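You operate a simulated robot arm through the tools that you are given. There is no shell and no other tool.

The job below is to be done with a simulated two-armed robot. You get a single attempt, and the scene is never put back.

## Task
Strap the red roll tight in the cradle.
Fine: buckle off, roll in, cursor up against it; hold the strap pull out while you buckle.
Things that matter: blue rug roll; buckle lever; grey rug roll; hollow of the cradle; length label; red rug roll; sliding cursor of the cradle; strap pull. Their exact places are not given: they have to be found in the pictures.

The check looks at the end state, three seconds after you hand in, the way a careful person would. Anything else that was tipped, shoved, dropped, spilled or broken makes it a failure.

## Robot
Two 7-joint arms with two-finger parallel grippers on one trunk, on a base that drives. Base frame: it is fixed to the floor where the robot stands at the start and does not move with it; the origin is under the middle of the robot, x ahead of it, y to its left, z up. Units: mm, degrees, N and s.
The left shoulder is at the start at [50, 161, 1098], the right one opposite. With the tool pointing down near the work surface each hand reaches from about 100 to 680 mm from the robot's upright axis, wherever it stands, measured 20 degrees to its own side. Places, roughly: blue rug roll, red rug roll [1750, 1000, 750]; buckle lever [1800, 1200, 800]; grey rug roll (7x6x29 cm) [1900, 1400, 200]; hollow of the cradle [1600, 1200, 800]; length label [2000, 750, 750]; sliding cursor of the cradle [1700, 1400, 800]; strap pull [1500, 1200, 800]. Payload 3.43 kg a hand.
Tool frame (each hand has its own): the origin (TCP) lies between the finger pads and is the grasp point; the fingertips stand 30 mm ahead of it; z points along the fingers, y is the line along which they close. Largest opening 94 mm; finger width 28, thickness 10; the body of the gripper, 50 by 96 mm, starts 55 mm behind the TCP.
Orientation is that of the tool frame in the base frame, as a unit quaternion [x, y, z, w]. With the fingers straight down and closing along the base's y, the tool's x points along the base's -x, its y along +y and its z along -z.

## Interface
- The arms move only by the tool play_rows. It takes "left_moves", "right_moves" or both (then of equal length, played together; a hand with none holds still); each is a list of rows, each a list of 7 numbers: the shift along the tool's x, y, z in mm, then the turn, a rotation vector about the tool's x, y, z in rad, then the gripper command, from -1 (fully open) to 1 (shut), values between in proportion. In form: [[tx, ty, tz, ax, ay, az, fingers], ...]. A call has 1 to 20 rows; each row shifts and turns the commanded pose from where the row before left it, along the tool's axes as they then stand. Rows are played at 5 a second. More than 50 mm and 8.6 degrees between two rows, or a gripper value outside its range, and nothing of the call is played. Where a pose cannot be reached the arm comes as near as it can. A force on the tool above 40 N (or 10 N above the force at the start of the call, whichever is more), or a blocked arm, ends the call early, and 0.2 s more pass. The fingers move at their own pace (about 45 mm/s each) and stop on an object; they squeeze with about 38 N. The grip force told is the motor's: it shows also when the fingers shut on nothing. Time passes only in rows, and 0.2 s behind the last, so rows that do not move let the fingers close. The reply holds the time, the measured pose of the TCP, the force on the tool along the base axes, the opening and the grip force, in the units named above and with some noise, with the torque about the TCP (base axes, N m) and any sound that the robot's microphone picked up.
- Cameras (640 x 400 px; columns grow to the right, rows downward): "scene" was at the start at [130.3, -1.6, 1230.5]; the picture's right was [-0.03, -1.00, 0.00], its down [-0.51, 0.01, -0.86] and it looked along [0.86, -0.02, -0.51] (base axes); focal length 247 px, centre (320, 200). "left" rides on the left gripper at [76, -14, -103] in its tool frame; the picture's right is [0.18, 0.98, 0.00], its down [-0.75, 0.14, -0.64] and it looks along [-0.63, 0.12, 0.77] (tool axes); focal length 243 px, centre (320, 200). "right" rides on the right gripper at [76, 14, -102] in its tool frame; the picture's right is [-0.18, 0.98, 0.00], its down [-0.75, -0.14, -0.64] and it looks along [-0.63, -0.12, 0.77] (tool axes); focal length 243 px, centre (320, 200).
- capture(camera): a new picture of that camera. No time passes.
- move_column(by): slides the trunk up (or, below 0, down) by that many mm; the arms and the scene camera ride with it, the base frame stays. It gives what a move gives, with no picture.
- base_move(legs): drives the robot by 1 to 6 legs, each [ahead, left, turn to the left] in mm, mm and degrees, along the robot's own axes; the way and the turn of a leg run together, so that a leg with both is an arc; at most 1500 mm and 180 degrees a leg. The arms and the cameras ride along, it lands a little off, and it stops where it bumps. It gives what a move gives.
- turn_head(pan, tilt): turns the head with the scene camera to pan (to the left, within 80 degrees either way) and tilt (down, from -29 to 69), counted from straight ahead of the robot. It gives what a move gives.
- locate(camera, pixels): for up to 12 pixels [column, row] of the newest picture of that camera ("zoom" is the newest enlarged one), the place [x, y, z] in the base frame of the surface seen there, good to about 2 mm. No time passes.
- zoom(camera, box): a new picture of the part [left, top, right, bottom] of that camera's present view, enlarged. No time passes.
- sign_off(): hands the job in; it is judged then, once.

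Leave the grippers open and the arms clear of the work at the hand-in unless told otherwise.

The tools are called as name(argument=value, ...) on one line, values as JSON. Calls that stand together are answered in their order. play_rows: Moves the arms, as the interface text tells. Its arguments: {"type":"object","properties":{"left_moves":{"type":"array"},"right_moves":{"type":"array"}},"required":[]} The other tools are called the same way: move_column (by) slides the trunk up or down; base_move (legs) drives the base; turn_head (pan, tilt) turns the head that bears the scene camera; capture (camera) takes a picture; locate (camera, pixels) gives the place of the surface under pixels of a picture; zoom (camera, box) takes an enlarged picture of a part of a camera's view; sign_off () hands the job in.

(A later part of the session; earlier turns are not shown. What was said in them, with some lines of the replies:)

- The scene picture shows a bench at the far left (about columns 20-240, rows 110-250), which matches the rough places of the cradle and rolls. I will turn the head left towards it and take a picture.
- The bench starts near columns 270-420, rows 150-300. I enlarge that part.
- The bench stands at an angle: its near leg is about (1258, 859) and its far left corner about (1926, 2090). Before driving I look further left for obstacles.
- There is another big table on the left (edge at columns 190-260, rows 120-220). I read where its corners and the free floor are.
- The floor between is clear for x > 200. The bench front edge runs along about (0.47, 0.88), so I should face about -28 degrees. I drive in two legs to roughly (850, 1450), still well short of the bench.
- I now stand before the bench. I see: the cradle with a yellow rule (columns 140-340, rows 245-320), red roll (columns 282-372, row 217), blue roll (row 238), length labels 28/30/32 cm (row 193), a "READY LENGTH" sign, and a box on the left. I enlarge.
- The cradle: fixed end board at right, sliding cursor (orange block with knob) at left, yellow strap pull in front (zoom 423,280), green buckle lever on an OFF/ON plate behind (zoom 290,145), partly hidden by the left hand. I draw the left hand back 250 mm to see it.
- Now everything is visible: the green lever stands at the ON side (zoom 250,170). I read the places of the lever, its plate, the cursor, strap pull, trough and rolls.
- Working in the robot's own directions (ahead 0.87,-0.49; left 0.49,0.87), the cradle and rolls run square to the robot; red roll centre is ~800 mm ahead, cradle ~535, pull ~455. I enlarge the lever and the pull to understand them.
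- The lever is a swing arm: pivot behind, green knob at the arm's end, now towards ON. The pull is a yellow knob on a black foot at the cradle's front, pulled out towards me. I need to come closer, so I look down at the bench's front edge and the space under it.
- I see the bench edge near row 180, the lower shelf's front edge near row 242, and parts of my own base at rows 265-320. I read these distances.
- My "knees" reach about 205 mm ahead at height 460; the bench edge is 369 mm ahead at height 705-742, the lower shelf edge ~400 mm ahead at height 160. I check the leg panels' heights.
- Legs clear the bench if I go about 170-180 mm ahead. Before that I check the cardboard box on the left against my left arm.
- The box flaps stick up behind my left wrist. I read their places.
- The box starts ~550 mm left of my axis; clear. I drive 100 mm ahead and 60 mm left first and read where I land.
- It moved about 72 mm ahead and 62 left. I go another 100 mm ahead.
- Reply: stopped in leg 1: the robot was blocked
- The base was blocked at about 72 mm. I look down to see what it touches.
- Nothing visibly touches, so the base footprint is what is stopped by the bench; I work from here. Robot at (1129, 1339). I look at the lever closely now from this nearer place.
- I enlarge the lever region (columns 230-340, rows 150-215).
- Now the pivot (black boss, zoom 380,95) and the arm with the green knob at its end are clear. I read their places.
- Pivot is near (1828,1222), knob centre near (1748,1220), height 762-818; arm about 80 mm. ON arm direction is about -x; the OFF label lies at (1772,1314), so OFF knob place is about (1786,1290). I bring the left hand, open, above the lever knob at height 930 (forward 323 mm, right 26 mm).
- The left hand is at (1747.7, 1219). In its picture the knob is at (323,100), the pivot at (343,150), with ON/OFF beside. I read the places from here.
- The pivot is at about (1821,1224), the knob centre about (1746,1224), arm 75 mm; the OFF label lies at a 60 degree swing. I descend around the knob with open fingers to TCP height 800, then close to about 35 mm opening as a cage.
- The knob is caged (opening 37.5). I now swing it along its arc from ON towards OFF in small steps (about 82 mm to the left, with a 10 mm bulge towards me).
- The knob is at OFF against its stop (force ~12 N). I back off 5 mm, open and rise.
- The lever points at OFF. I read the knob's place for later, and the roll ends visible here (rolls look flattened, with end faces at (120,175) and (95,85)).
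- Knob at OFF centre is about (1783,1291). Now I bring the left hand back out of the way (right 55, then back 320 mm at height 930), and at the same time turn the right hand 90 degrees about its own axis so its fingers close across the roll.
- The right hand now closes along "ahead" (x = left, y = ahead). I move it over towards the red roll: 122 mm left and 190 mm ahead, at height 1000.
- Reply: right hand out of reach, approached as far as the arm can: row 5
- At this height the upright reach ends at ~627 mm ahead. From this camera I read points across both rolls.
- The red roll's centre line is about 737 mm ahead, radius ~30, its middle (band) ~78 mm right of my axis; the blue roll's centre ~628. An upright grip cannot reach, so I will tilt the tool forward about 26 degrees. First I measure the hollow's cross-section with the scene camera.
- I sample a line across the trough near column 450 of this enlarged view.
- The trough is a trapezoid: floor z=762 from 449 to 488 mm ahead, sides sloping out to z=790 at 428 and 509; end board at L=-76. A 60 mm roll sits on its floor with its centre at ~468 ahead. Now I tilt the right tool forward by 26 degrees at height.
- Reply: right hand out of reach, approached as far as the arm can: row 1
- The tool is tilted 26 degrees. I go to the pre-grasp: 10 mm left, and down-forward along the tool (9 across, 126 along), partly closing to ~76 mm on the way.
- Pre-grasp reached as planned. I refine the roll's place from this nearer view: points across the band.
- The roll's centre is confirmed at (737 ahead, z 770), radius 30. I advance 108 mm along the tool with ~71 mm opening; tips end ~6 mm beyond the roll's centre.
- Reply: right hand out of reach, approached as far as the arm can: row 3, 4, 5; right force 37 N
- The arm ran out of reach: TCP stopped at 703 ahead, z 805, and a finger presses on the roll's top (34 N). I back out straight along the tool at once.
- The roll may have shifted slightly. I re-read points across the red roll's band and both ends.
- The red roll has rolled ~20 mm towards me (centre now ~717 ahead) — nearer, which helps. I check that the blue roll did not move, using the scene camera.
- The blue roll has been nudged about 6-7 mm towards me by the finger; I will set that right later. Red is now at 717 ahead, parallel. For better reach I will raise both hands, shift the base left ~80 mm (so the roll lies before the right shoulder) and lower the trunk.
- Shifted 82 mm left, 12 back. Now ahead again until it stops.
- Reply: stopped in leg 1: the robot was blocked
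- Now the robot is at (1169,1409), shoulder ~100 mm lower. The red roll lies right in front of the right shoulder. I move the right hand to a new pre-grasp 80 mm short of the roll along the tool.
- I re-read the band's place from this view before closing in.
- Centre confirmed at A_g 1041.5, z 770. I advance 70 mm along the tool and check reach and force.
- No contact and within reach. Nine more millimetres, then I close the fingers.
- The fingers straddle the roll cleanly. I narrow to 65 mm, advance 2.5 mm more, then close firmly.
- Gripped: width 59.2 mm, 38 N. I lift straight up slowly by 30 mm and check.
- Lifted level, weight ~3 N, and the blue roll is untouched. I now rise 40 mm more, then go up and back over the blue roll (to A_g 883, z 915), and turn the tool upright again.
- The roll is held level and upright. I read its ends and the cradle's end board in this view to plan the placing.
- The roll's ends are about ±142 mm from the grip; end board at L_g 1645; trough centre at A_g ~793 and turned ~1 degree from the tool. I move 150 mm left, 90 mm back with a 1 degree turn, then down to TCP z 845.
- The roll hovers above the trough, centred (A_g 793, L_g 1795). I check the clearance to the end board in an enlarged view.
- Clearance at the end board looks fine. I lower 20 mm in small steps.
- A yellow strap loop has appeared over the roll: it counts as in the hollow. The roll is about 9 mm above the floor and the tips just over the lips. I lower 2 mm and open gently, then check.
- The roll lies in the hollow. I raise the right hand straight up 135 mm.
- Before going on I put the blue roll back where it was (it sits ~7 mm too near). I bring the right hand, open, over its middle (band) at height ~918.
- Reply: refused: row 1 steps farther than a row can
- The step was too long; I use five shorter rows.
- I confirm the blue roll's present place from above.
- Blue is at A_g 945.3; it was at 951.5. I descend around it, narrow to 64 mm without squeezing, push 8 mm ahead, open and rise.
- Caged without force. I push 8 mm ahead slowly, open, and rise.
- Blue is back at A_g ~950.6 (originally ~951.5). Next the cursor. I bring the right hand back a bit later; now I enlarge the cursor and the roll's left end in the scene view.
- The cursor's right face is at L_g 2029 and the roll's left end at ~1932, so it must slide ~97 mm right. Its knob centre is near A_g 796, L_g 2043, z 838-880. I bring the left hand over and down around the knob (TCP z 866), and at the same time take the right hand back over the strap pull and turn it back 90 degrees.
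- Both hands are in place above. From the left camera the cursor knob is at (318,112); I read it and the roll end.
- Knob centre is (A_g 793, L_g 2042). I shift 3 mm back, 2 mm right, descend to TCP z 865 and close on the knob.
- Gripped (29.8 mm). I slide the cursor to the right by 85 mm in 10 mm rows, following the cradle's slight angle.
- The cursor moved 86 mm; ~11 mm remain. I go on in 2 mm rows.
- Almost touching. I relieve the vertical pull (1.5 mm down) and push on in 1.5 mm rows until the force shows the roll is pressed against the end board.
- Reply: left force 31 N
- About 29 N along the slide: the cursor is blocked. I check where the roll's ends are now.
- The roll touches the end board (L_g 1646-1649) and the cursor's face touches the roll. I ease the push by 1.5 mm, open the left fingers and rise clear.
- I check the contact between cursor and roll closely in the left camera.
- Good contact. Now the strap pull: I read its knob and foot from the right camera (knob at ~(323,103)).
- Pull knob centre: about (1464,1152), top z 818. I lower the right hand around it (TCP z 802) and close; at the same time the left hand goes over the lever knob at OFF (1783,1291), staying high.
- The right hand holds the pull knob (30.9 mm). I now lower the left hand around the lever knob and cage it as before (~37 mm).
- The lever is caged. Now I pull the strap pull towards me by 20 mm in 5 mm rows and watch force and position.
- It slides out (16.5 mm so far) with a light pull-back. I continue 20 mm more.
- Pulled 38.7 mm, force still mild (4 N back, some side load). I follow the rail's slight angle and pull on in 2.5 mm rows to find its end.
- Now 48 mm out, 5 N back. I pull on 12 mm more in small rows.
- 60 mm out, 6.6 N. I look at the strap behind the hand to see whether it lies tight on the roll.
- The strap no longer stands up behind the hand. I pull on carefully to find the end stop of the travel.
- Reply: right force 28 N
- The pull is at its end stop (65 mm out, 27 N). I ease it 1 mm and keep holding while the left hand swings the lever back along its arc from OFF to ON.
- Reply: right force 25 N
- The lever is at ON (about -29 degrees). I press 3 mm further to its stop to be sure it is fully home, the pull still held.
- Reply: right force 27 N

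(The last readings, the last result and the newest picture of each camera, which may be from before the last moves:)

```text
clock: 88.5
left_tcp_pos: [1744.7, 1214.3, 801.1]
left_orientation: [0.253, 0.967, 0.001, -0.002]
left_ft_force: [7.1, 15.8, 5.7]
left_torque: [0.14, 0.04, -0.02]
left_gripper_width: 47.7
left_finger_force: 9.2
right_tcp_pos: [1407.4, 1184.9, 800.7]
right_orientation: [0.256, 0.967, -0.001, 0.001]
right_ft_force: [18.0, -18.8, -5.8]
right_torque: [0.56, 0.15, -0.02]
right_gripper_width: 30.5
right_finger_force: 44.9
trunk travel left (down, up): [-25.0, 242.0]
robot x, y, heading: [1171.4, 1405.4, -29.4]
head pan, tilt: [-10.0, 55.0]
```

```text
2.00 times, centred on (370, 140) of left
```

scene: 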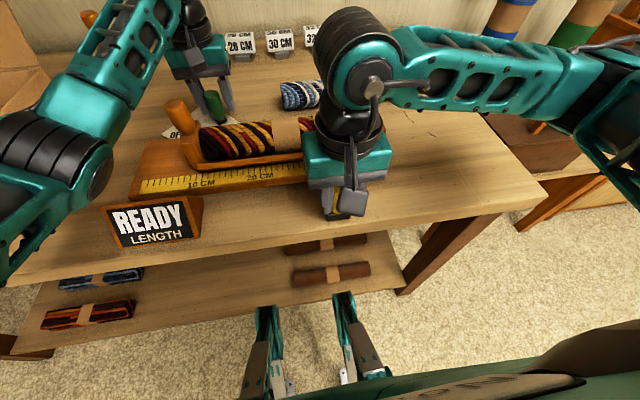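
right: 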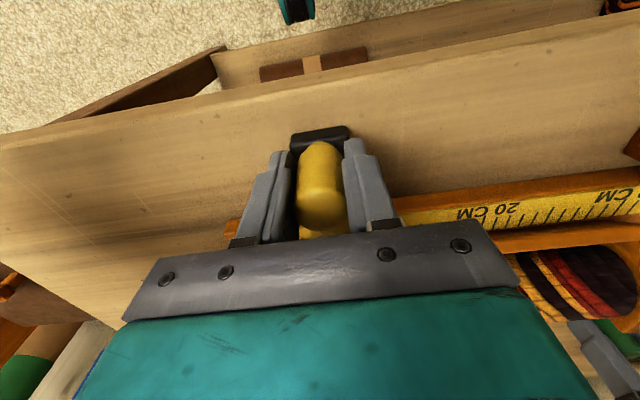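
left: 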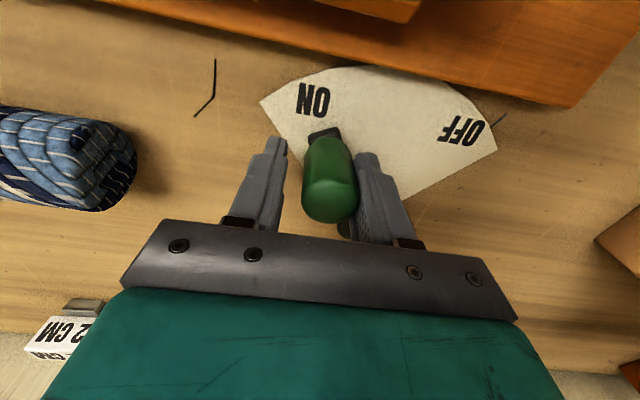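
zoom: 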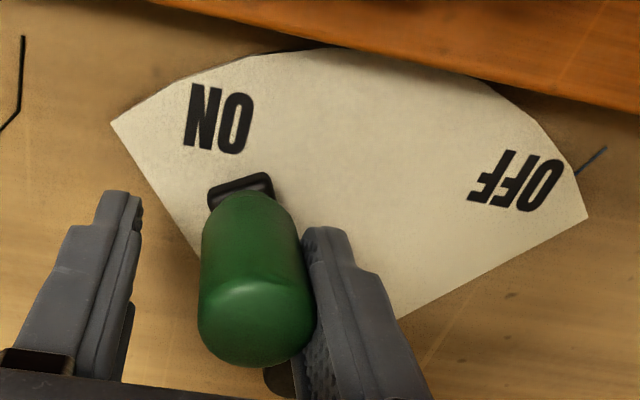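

The lever is hard at its ON stop (17 N). I back the left hand off, open, and rise, while the right hand still holds the pull.

play_rows(left_moves=[[0, 4, 0, 0, 0, 0, 0], [0, 2, 0, 0, 0, 0, -0.5], [0, 0, 0, 0, 0, 0, -1], [0, 0, -30, 0, 0, 0, -1], [0, 0, -40, 0, 0, 0, -1], [0, 0, -40, 0, 0, 0, -1], [0, 0, -40, 0, 0, 0, -1]])

capture(camera="left")

```text
clock: 90.1
left_tcp_pos: [1746.3, 1219.3, 946.7]
left_orientation: [0.254, 0.967, 0.0, -0.003]
left_ft_force: [-0.3, -0.3, -0.6]
left_torque: [0.0, -0.01, -0.04]
left_gripper_width: 93.8
left_finger_force: 0.0
right_tcp_pos: [1406.9, 1185.3, 802.0]
right_orientation: [0.255, 0.967, 0.0, 0.002]
right_ft_force: [18.0, -13.5, -2.3]
right_torque: [0.03, 0.02, -0.01]
right_gripper_width: 29.9
right_finger_force: 45.3
trunk travel left (down, up): [-25.0, 242.0]
robot x, y, heading: [1172.0, 1410.1, -29.6]
head pan, tilt: [-10.0, 55.0]
```

```text
taken
```

left: 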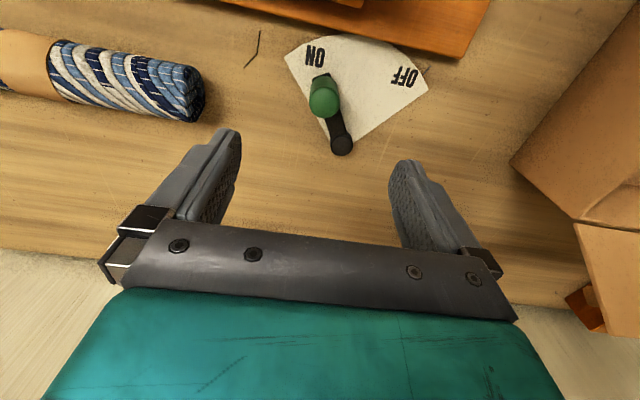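

The lever stays at ON. I ease the pull 4 mm back towards the cradle and read the force before letting go.

play_rows(right_moves=[[-2, 0, 0, 0, 0, 0, 1], [-2, 0, 0, 0, 0, 0, 1], [0, 0, 0, 0, 0, 0, 1]])

```text
clock: 90.9
left_tcp_pos: [1745.0, 1217.8, 947.7]
left_orientation: [0.255, 0.967, 0.0, -0.001]
left_ft_force: [0.1, -0.7, -0.1]
left_torque: [0.0, 0.03, 0.03]
left_gripper_width: 93.8
left_finger_force: 0.0
right_tcp_pos: [1408.4, 1184.8, 800.1]
right_orientation: [0.252, 0.968, 0.001, -0.002]
right_ft_force: [-4.8, 2.4, -6.6]
right_torque: [0.21, 0.22, -0.05]
right_gripper_width: 29.7
right_finger_force: 44.9
trunk travel left (down, up): [-25.0, 242.0]
robot x, y, heading: [1168.7, 1409.7, -29.4]
head pan, tilt: [-10.0, 55.0]
```

The pull resists going back (-5 N): it is latched out. I neutralise the load, open the right fingers and rise.

play_rows(right_moves=[[1.2, 0, 0, 0, 0, 0, 1], [0, 0, 0, 0, 0, 0, 0.3], [0, 0, 0, 0, 0, 0, -0.5], [0, 0, 0, 0, 0, 0, -1], [0, 0, 0, 0, 0, 0, -1], [0, 0, -30, 0, 0, 0, -1], [0, 0, -40, 0, 0, 0, -1], [0, 0, -40, 0, 0, 0, -1], [0, 0, -40, 0, 0, 0, -1]])

capture(camera="right")

capture(camera="scene")

```text
clock: 92.9
left_tcp_pos: [1745.9, 1220.2, 947.8]
left_orientation: [0.253, 0.967, 0.0, 0.0]
left_ft_force: [0.8, 0.0, -0.5]
left_torque: [-0.03, 0.02, 0.0]
left_gripper_width: 94.0
left_finger_force: 0.1
right_tcp_pos: [1407.8, 1184.0, 951.1]
right_orientation: [0.253, 0.967, -0.001, 0.001]
right_ft_force: [-0.2, -0.5, -0.9]
right_torque: [-0.01, -0.01, 0.04]
right_gripper_width: 93.8
right_finger_force: 0.2
trunk travel left (down, up): [-25.0, 242.0]
robot x, y, heading: [1167.1, 1410.2, -29.4]
head pan, tilt: [-10.0, 55.0]
```

```text
taken
```

right: 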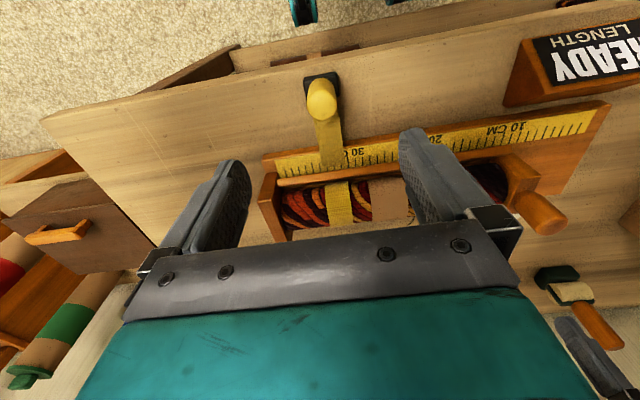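

```text
taken
```

scene: 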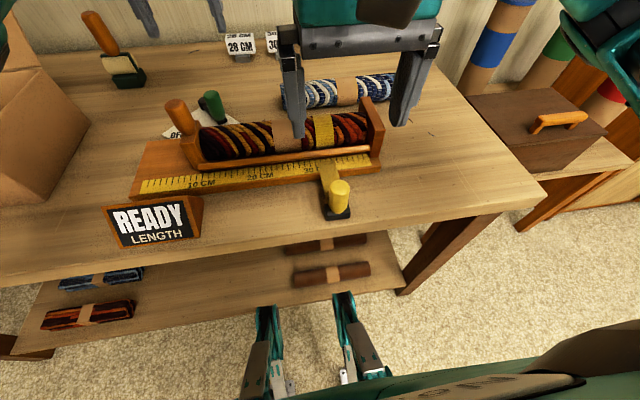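

The pull stays out, the strap lies flat and tight over the roll. I raise both hands and draw them back clear of the work.

play_rows(left_moves=[[0, 0, -40, 0, 0, 0, -1], [40, 10, 0, 0, 0, 0, -1], [40, 10, 0, 0, 0, 0, -1], [40, 10, 0, 0, 0, 0, -1], [40, 10, 0, 0, 0, 0, -1], [40, 10, 0, 0, 0, 0, -1], [40, 10, 0, 0, 0, 0, -1], [40, 10, 0, 0, 0, 0, -1]], right_moves=[[0, 0, -40, 0, 0, 0, -1], [0, -20, 0, 0, 0, 0, -1], [0, -20, 0, 0, 0, 0, -1], [0, -20, 0, 0, 0, 0, -1], [0, -20, 0, 0, 0, 0, -1], [0, -20, 0, 0, 0, 0, -1], [0, -20, 0, 0, 0, 0, -1], [0, -20, 0, 0, 0, 0, -1]])

turn_head(pan=5, tilt=45)

capture(camera="scene")

```text
clock: 94.7
left_tcp_pos: [1536.7, 1421.9, 988.5]
left_orientation: [0.253, 0.967, 0.001, -0.002]
left_ft_force: [0.1, -0.6, 0.2]
left_torque: [-0.01, 0.01, 0.02]
left_gripper_width: 94.2
left_finger_force: 0.1
right_tcp_pos: [1336.3, 1063.8, 989.1]
right_orientation: [0.253, 0.967, 0.0, 0.0]
right_ft_force: [0.4, -0.3, 0.7]
right_torque: [0.0, 0.0, 0.02]
right_gripper_width: 94.1
right_finger_force: 0.1
trunk travel left (down, up): [-25.0, 242.0]
robot x, y, heading: [1169.2, 1408.4, -29.2]
head pan, tilt: [-10.0, 55.0]
```

```text
clock: 95.5
left_tcp_pos: [1537.0, 1420.3, 987.4]
left_orientation: [0.254, 0.967, 0.0, -0.001]
left_ft_force: [0.5, 0.2, 0.1]
left_torque: [0.02, -0.01, 0.0]
left_gripper_width: 94.1
left_finger_force: 0.0
right_tcp_pos: [1337.4, 1062.9, 989.0]
right_orientation: [0.255, 0.967, 0.001, 0.001]
right_ft_force: [-0.1, 0.1, 0.0]
right_torque: [-0.01, -0.01, 0.03]
right_gripper_width: 94.1
right_finger_force: 0.1
trunk travel left (down, up): [-25.0, 242.0]
robot x, y, heading: [1165.8, 1408.2, -29.5]
head pan, tilt: [5.0, 45.0]
```

```text
taken
```

scene: 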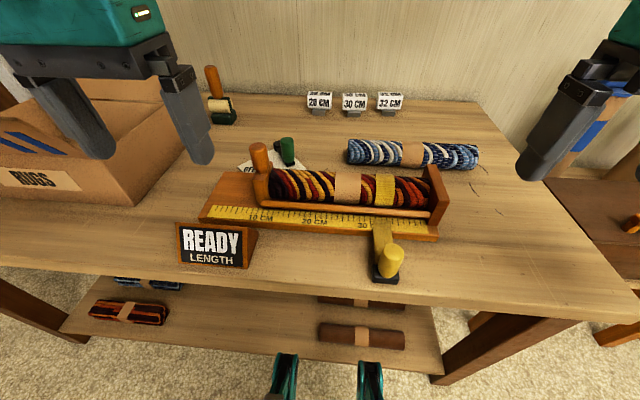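

The view is clear. I enlarge the cradle to verify roll, cursor, strap, pull and lever, and the blue roll.

zoom(camera="scene", box=[190, 120, 490, 290])

zoom(camera="scene", box=[230, 130, 340, 220])

zoom(camera="scene", box=[350, 150, 470, 290])

```text
2.13 times, centred on (340, 205) of scene
```

zoom: 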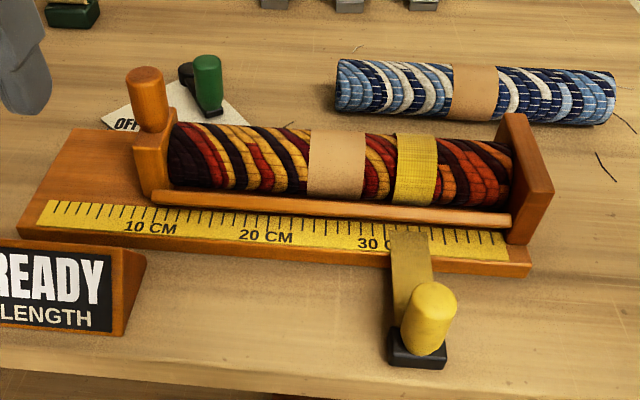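

```text
4.44 times, centred on (285, 175) of scene
```

zoom: 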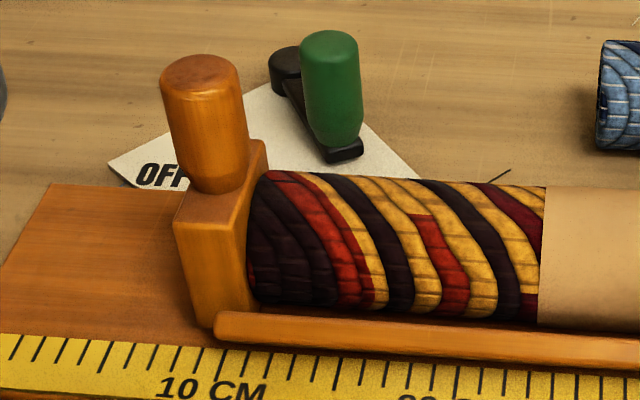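

```text
2.86 times, centred on (410, 220) of scene
```

zoom: 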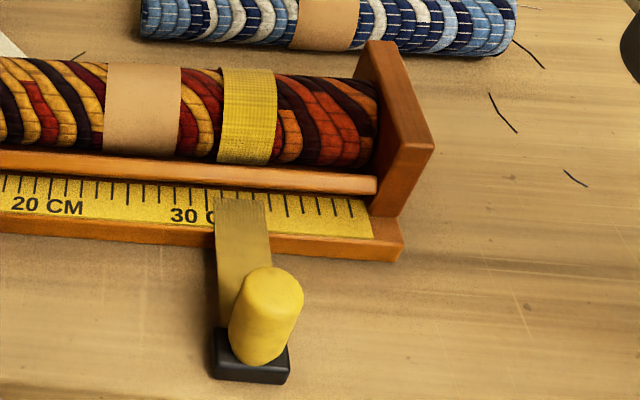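

The strap is tight, lever ON, cursor against the roll. I measure the contact points once more: cursor face, roll ends, end board, and the blue roll.

zoom(camera="scene", box=[230, 130, 450, 230])

locate(camera="zoom", pixels=[[110, 190], [112, 175], [120, 180], [130, 180], [560, 190], [575, 190], [585, 185], [590, 170], [480, 60], [480, 75], [480, 90], [480, 100]])

```text
2.91 times, centred on (340, 180) of scene
```

zoom: 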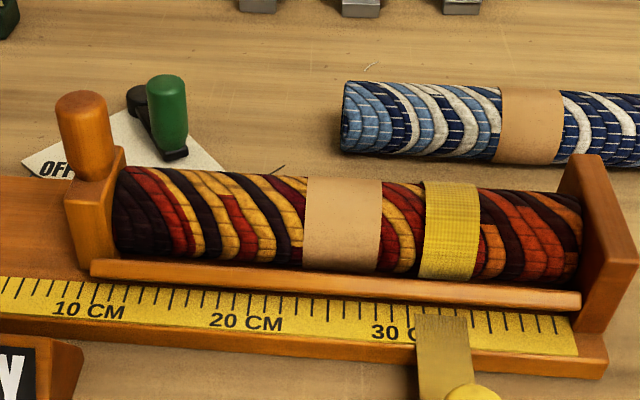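

```text
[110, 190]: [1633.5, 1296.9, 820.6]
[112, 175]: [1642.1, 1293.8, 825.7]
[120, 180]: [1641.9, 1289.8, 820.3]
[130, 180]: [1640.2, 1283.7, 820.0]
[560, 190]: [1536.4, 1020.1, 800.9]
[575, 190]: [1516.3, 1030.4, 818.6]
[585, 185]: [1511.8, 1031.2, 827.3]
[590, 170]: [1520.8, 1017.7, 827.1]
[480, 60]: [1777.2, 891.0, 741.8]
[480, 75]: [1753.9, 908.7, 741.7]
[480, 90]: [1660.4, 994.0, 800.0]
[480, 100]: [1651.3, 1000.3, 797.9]
```

Cursor face ~1933.6, roll end ~1932: contact within measuring error. I take closer views of both ends for any gap.

zoom(camera="scene", box=[250, 160, 300, 220])

zoom(camera="scene", box=[400, 160, 450, 240])

capture(camera="left")

```text
6.67 times, centred on (275, 190) of scene
```

zoom: 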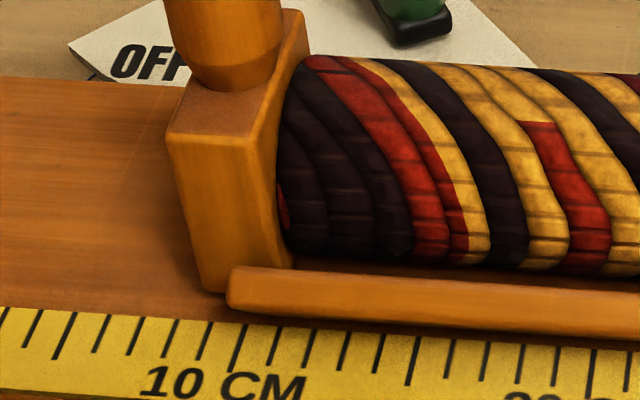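

```text
5.00 times, centred on (425, 200) of scene
```

zoom: 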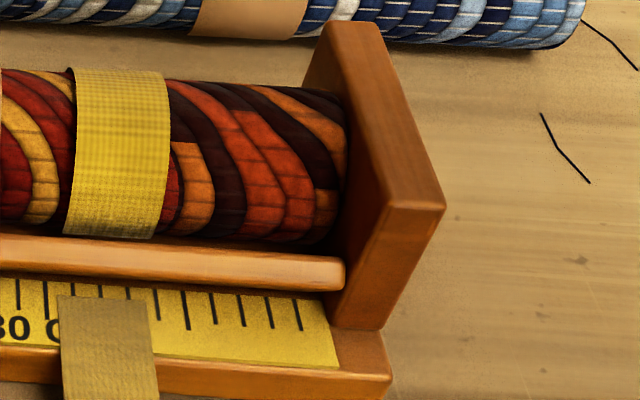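

```text
taken
```

left: 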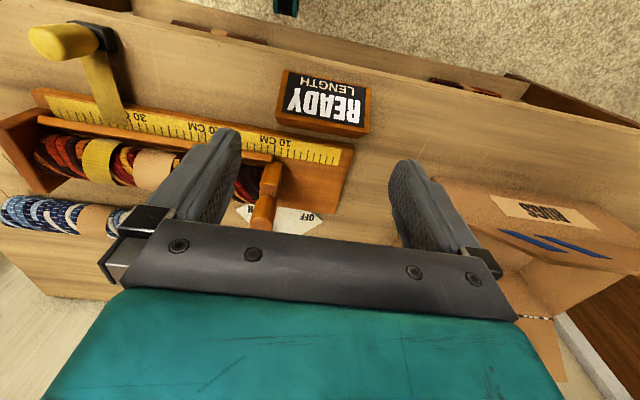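

No gap at either end. Everything is set; I back the robot 150 mm away so both open hands are well clear.

base_move(legs=[[-150, 0, 0]])

capture(camera="scene")

```text
clock: 96.9
left_tcp_pos: [1405.1, 1494.5, 989.1]
left_orientation: [0.253, 0.967, 0.001, -0.001]
left_ft_force: [-0.2, -1.0, 0.2]
left_torque: [0.02, 0.03, 0.02]
left_gripper_width: 93.9
left_finger_force: 0.0
right_tcp_pos: [1206.4, 1137.0, 989.1]
right_orientation: [0.253, 0.968, 0.0, 0.0]
right_ft_force: [-0.6, 0.5, 1.2]
right_torque: [0.01, -0.04, 0.01]
right_gripper_width: 94.1
right_finger_force: 0.0
trunk travel left (down, up): [-25.0, 242.0]
robot x, y, heading: [1041.6, 1480.4, -29.4]
head pan, tilt: [5.0, 45.0]
```

```text
taken
```

scene: 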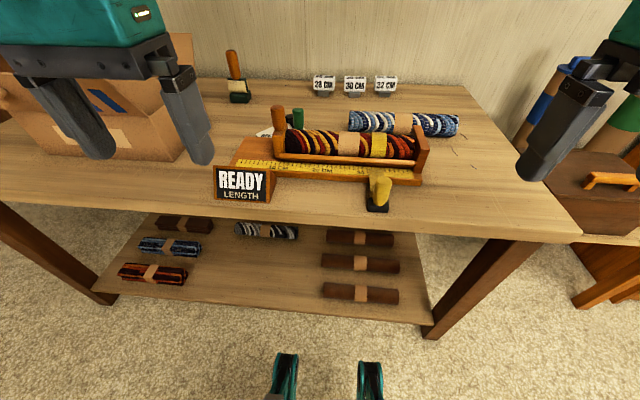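

The scene shows the red roll strapped in the cradle, pull latched out, lever ON, cursor against the roll, and all other objects in place; both hands are open and clear. I hand in.

sign_off()

```text
The job is handed in.
```

The red roll is strapped tight in the cradle, and I have handed the job in. I don't have the check's verdict.

- **Roll:** it lies in the hollow with its right end at the end board.
- **Cursor:** it is pushed up against the roll's left end, and no gap showed in the close-up pictures.
- **Strap:** I held the pull at the end of its travel, about 65 mm out, while I buckled. It stayed out after I let go, and the strap lies flat over the roll.
- **Buckle:** the lever is at its ON stop.

- **Missed first grab:** it was out of reach, and it nudged the blue roll about 6–7 mm and rolled the red one about 20 mm. I pushed the blue roll back to within about 1 mm of where it was.
- **Placing the roll:** I let it down with a drop of about 8 mm.
- **Moving in close:** the base was stopped twice against the bench.

Nothing else was touched. Both hands are open, and I backed the robot about 150 mm away.
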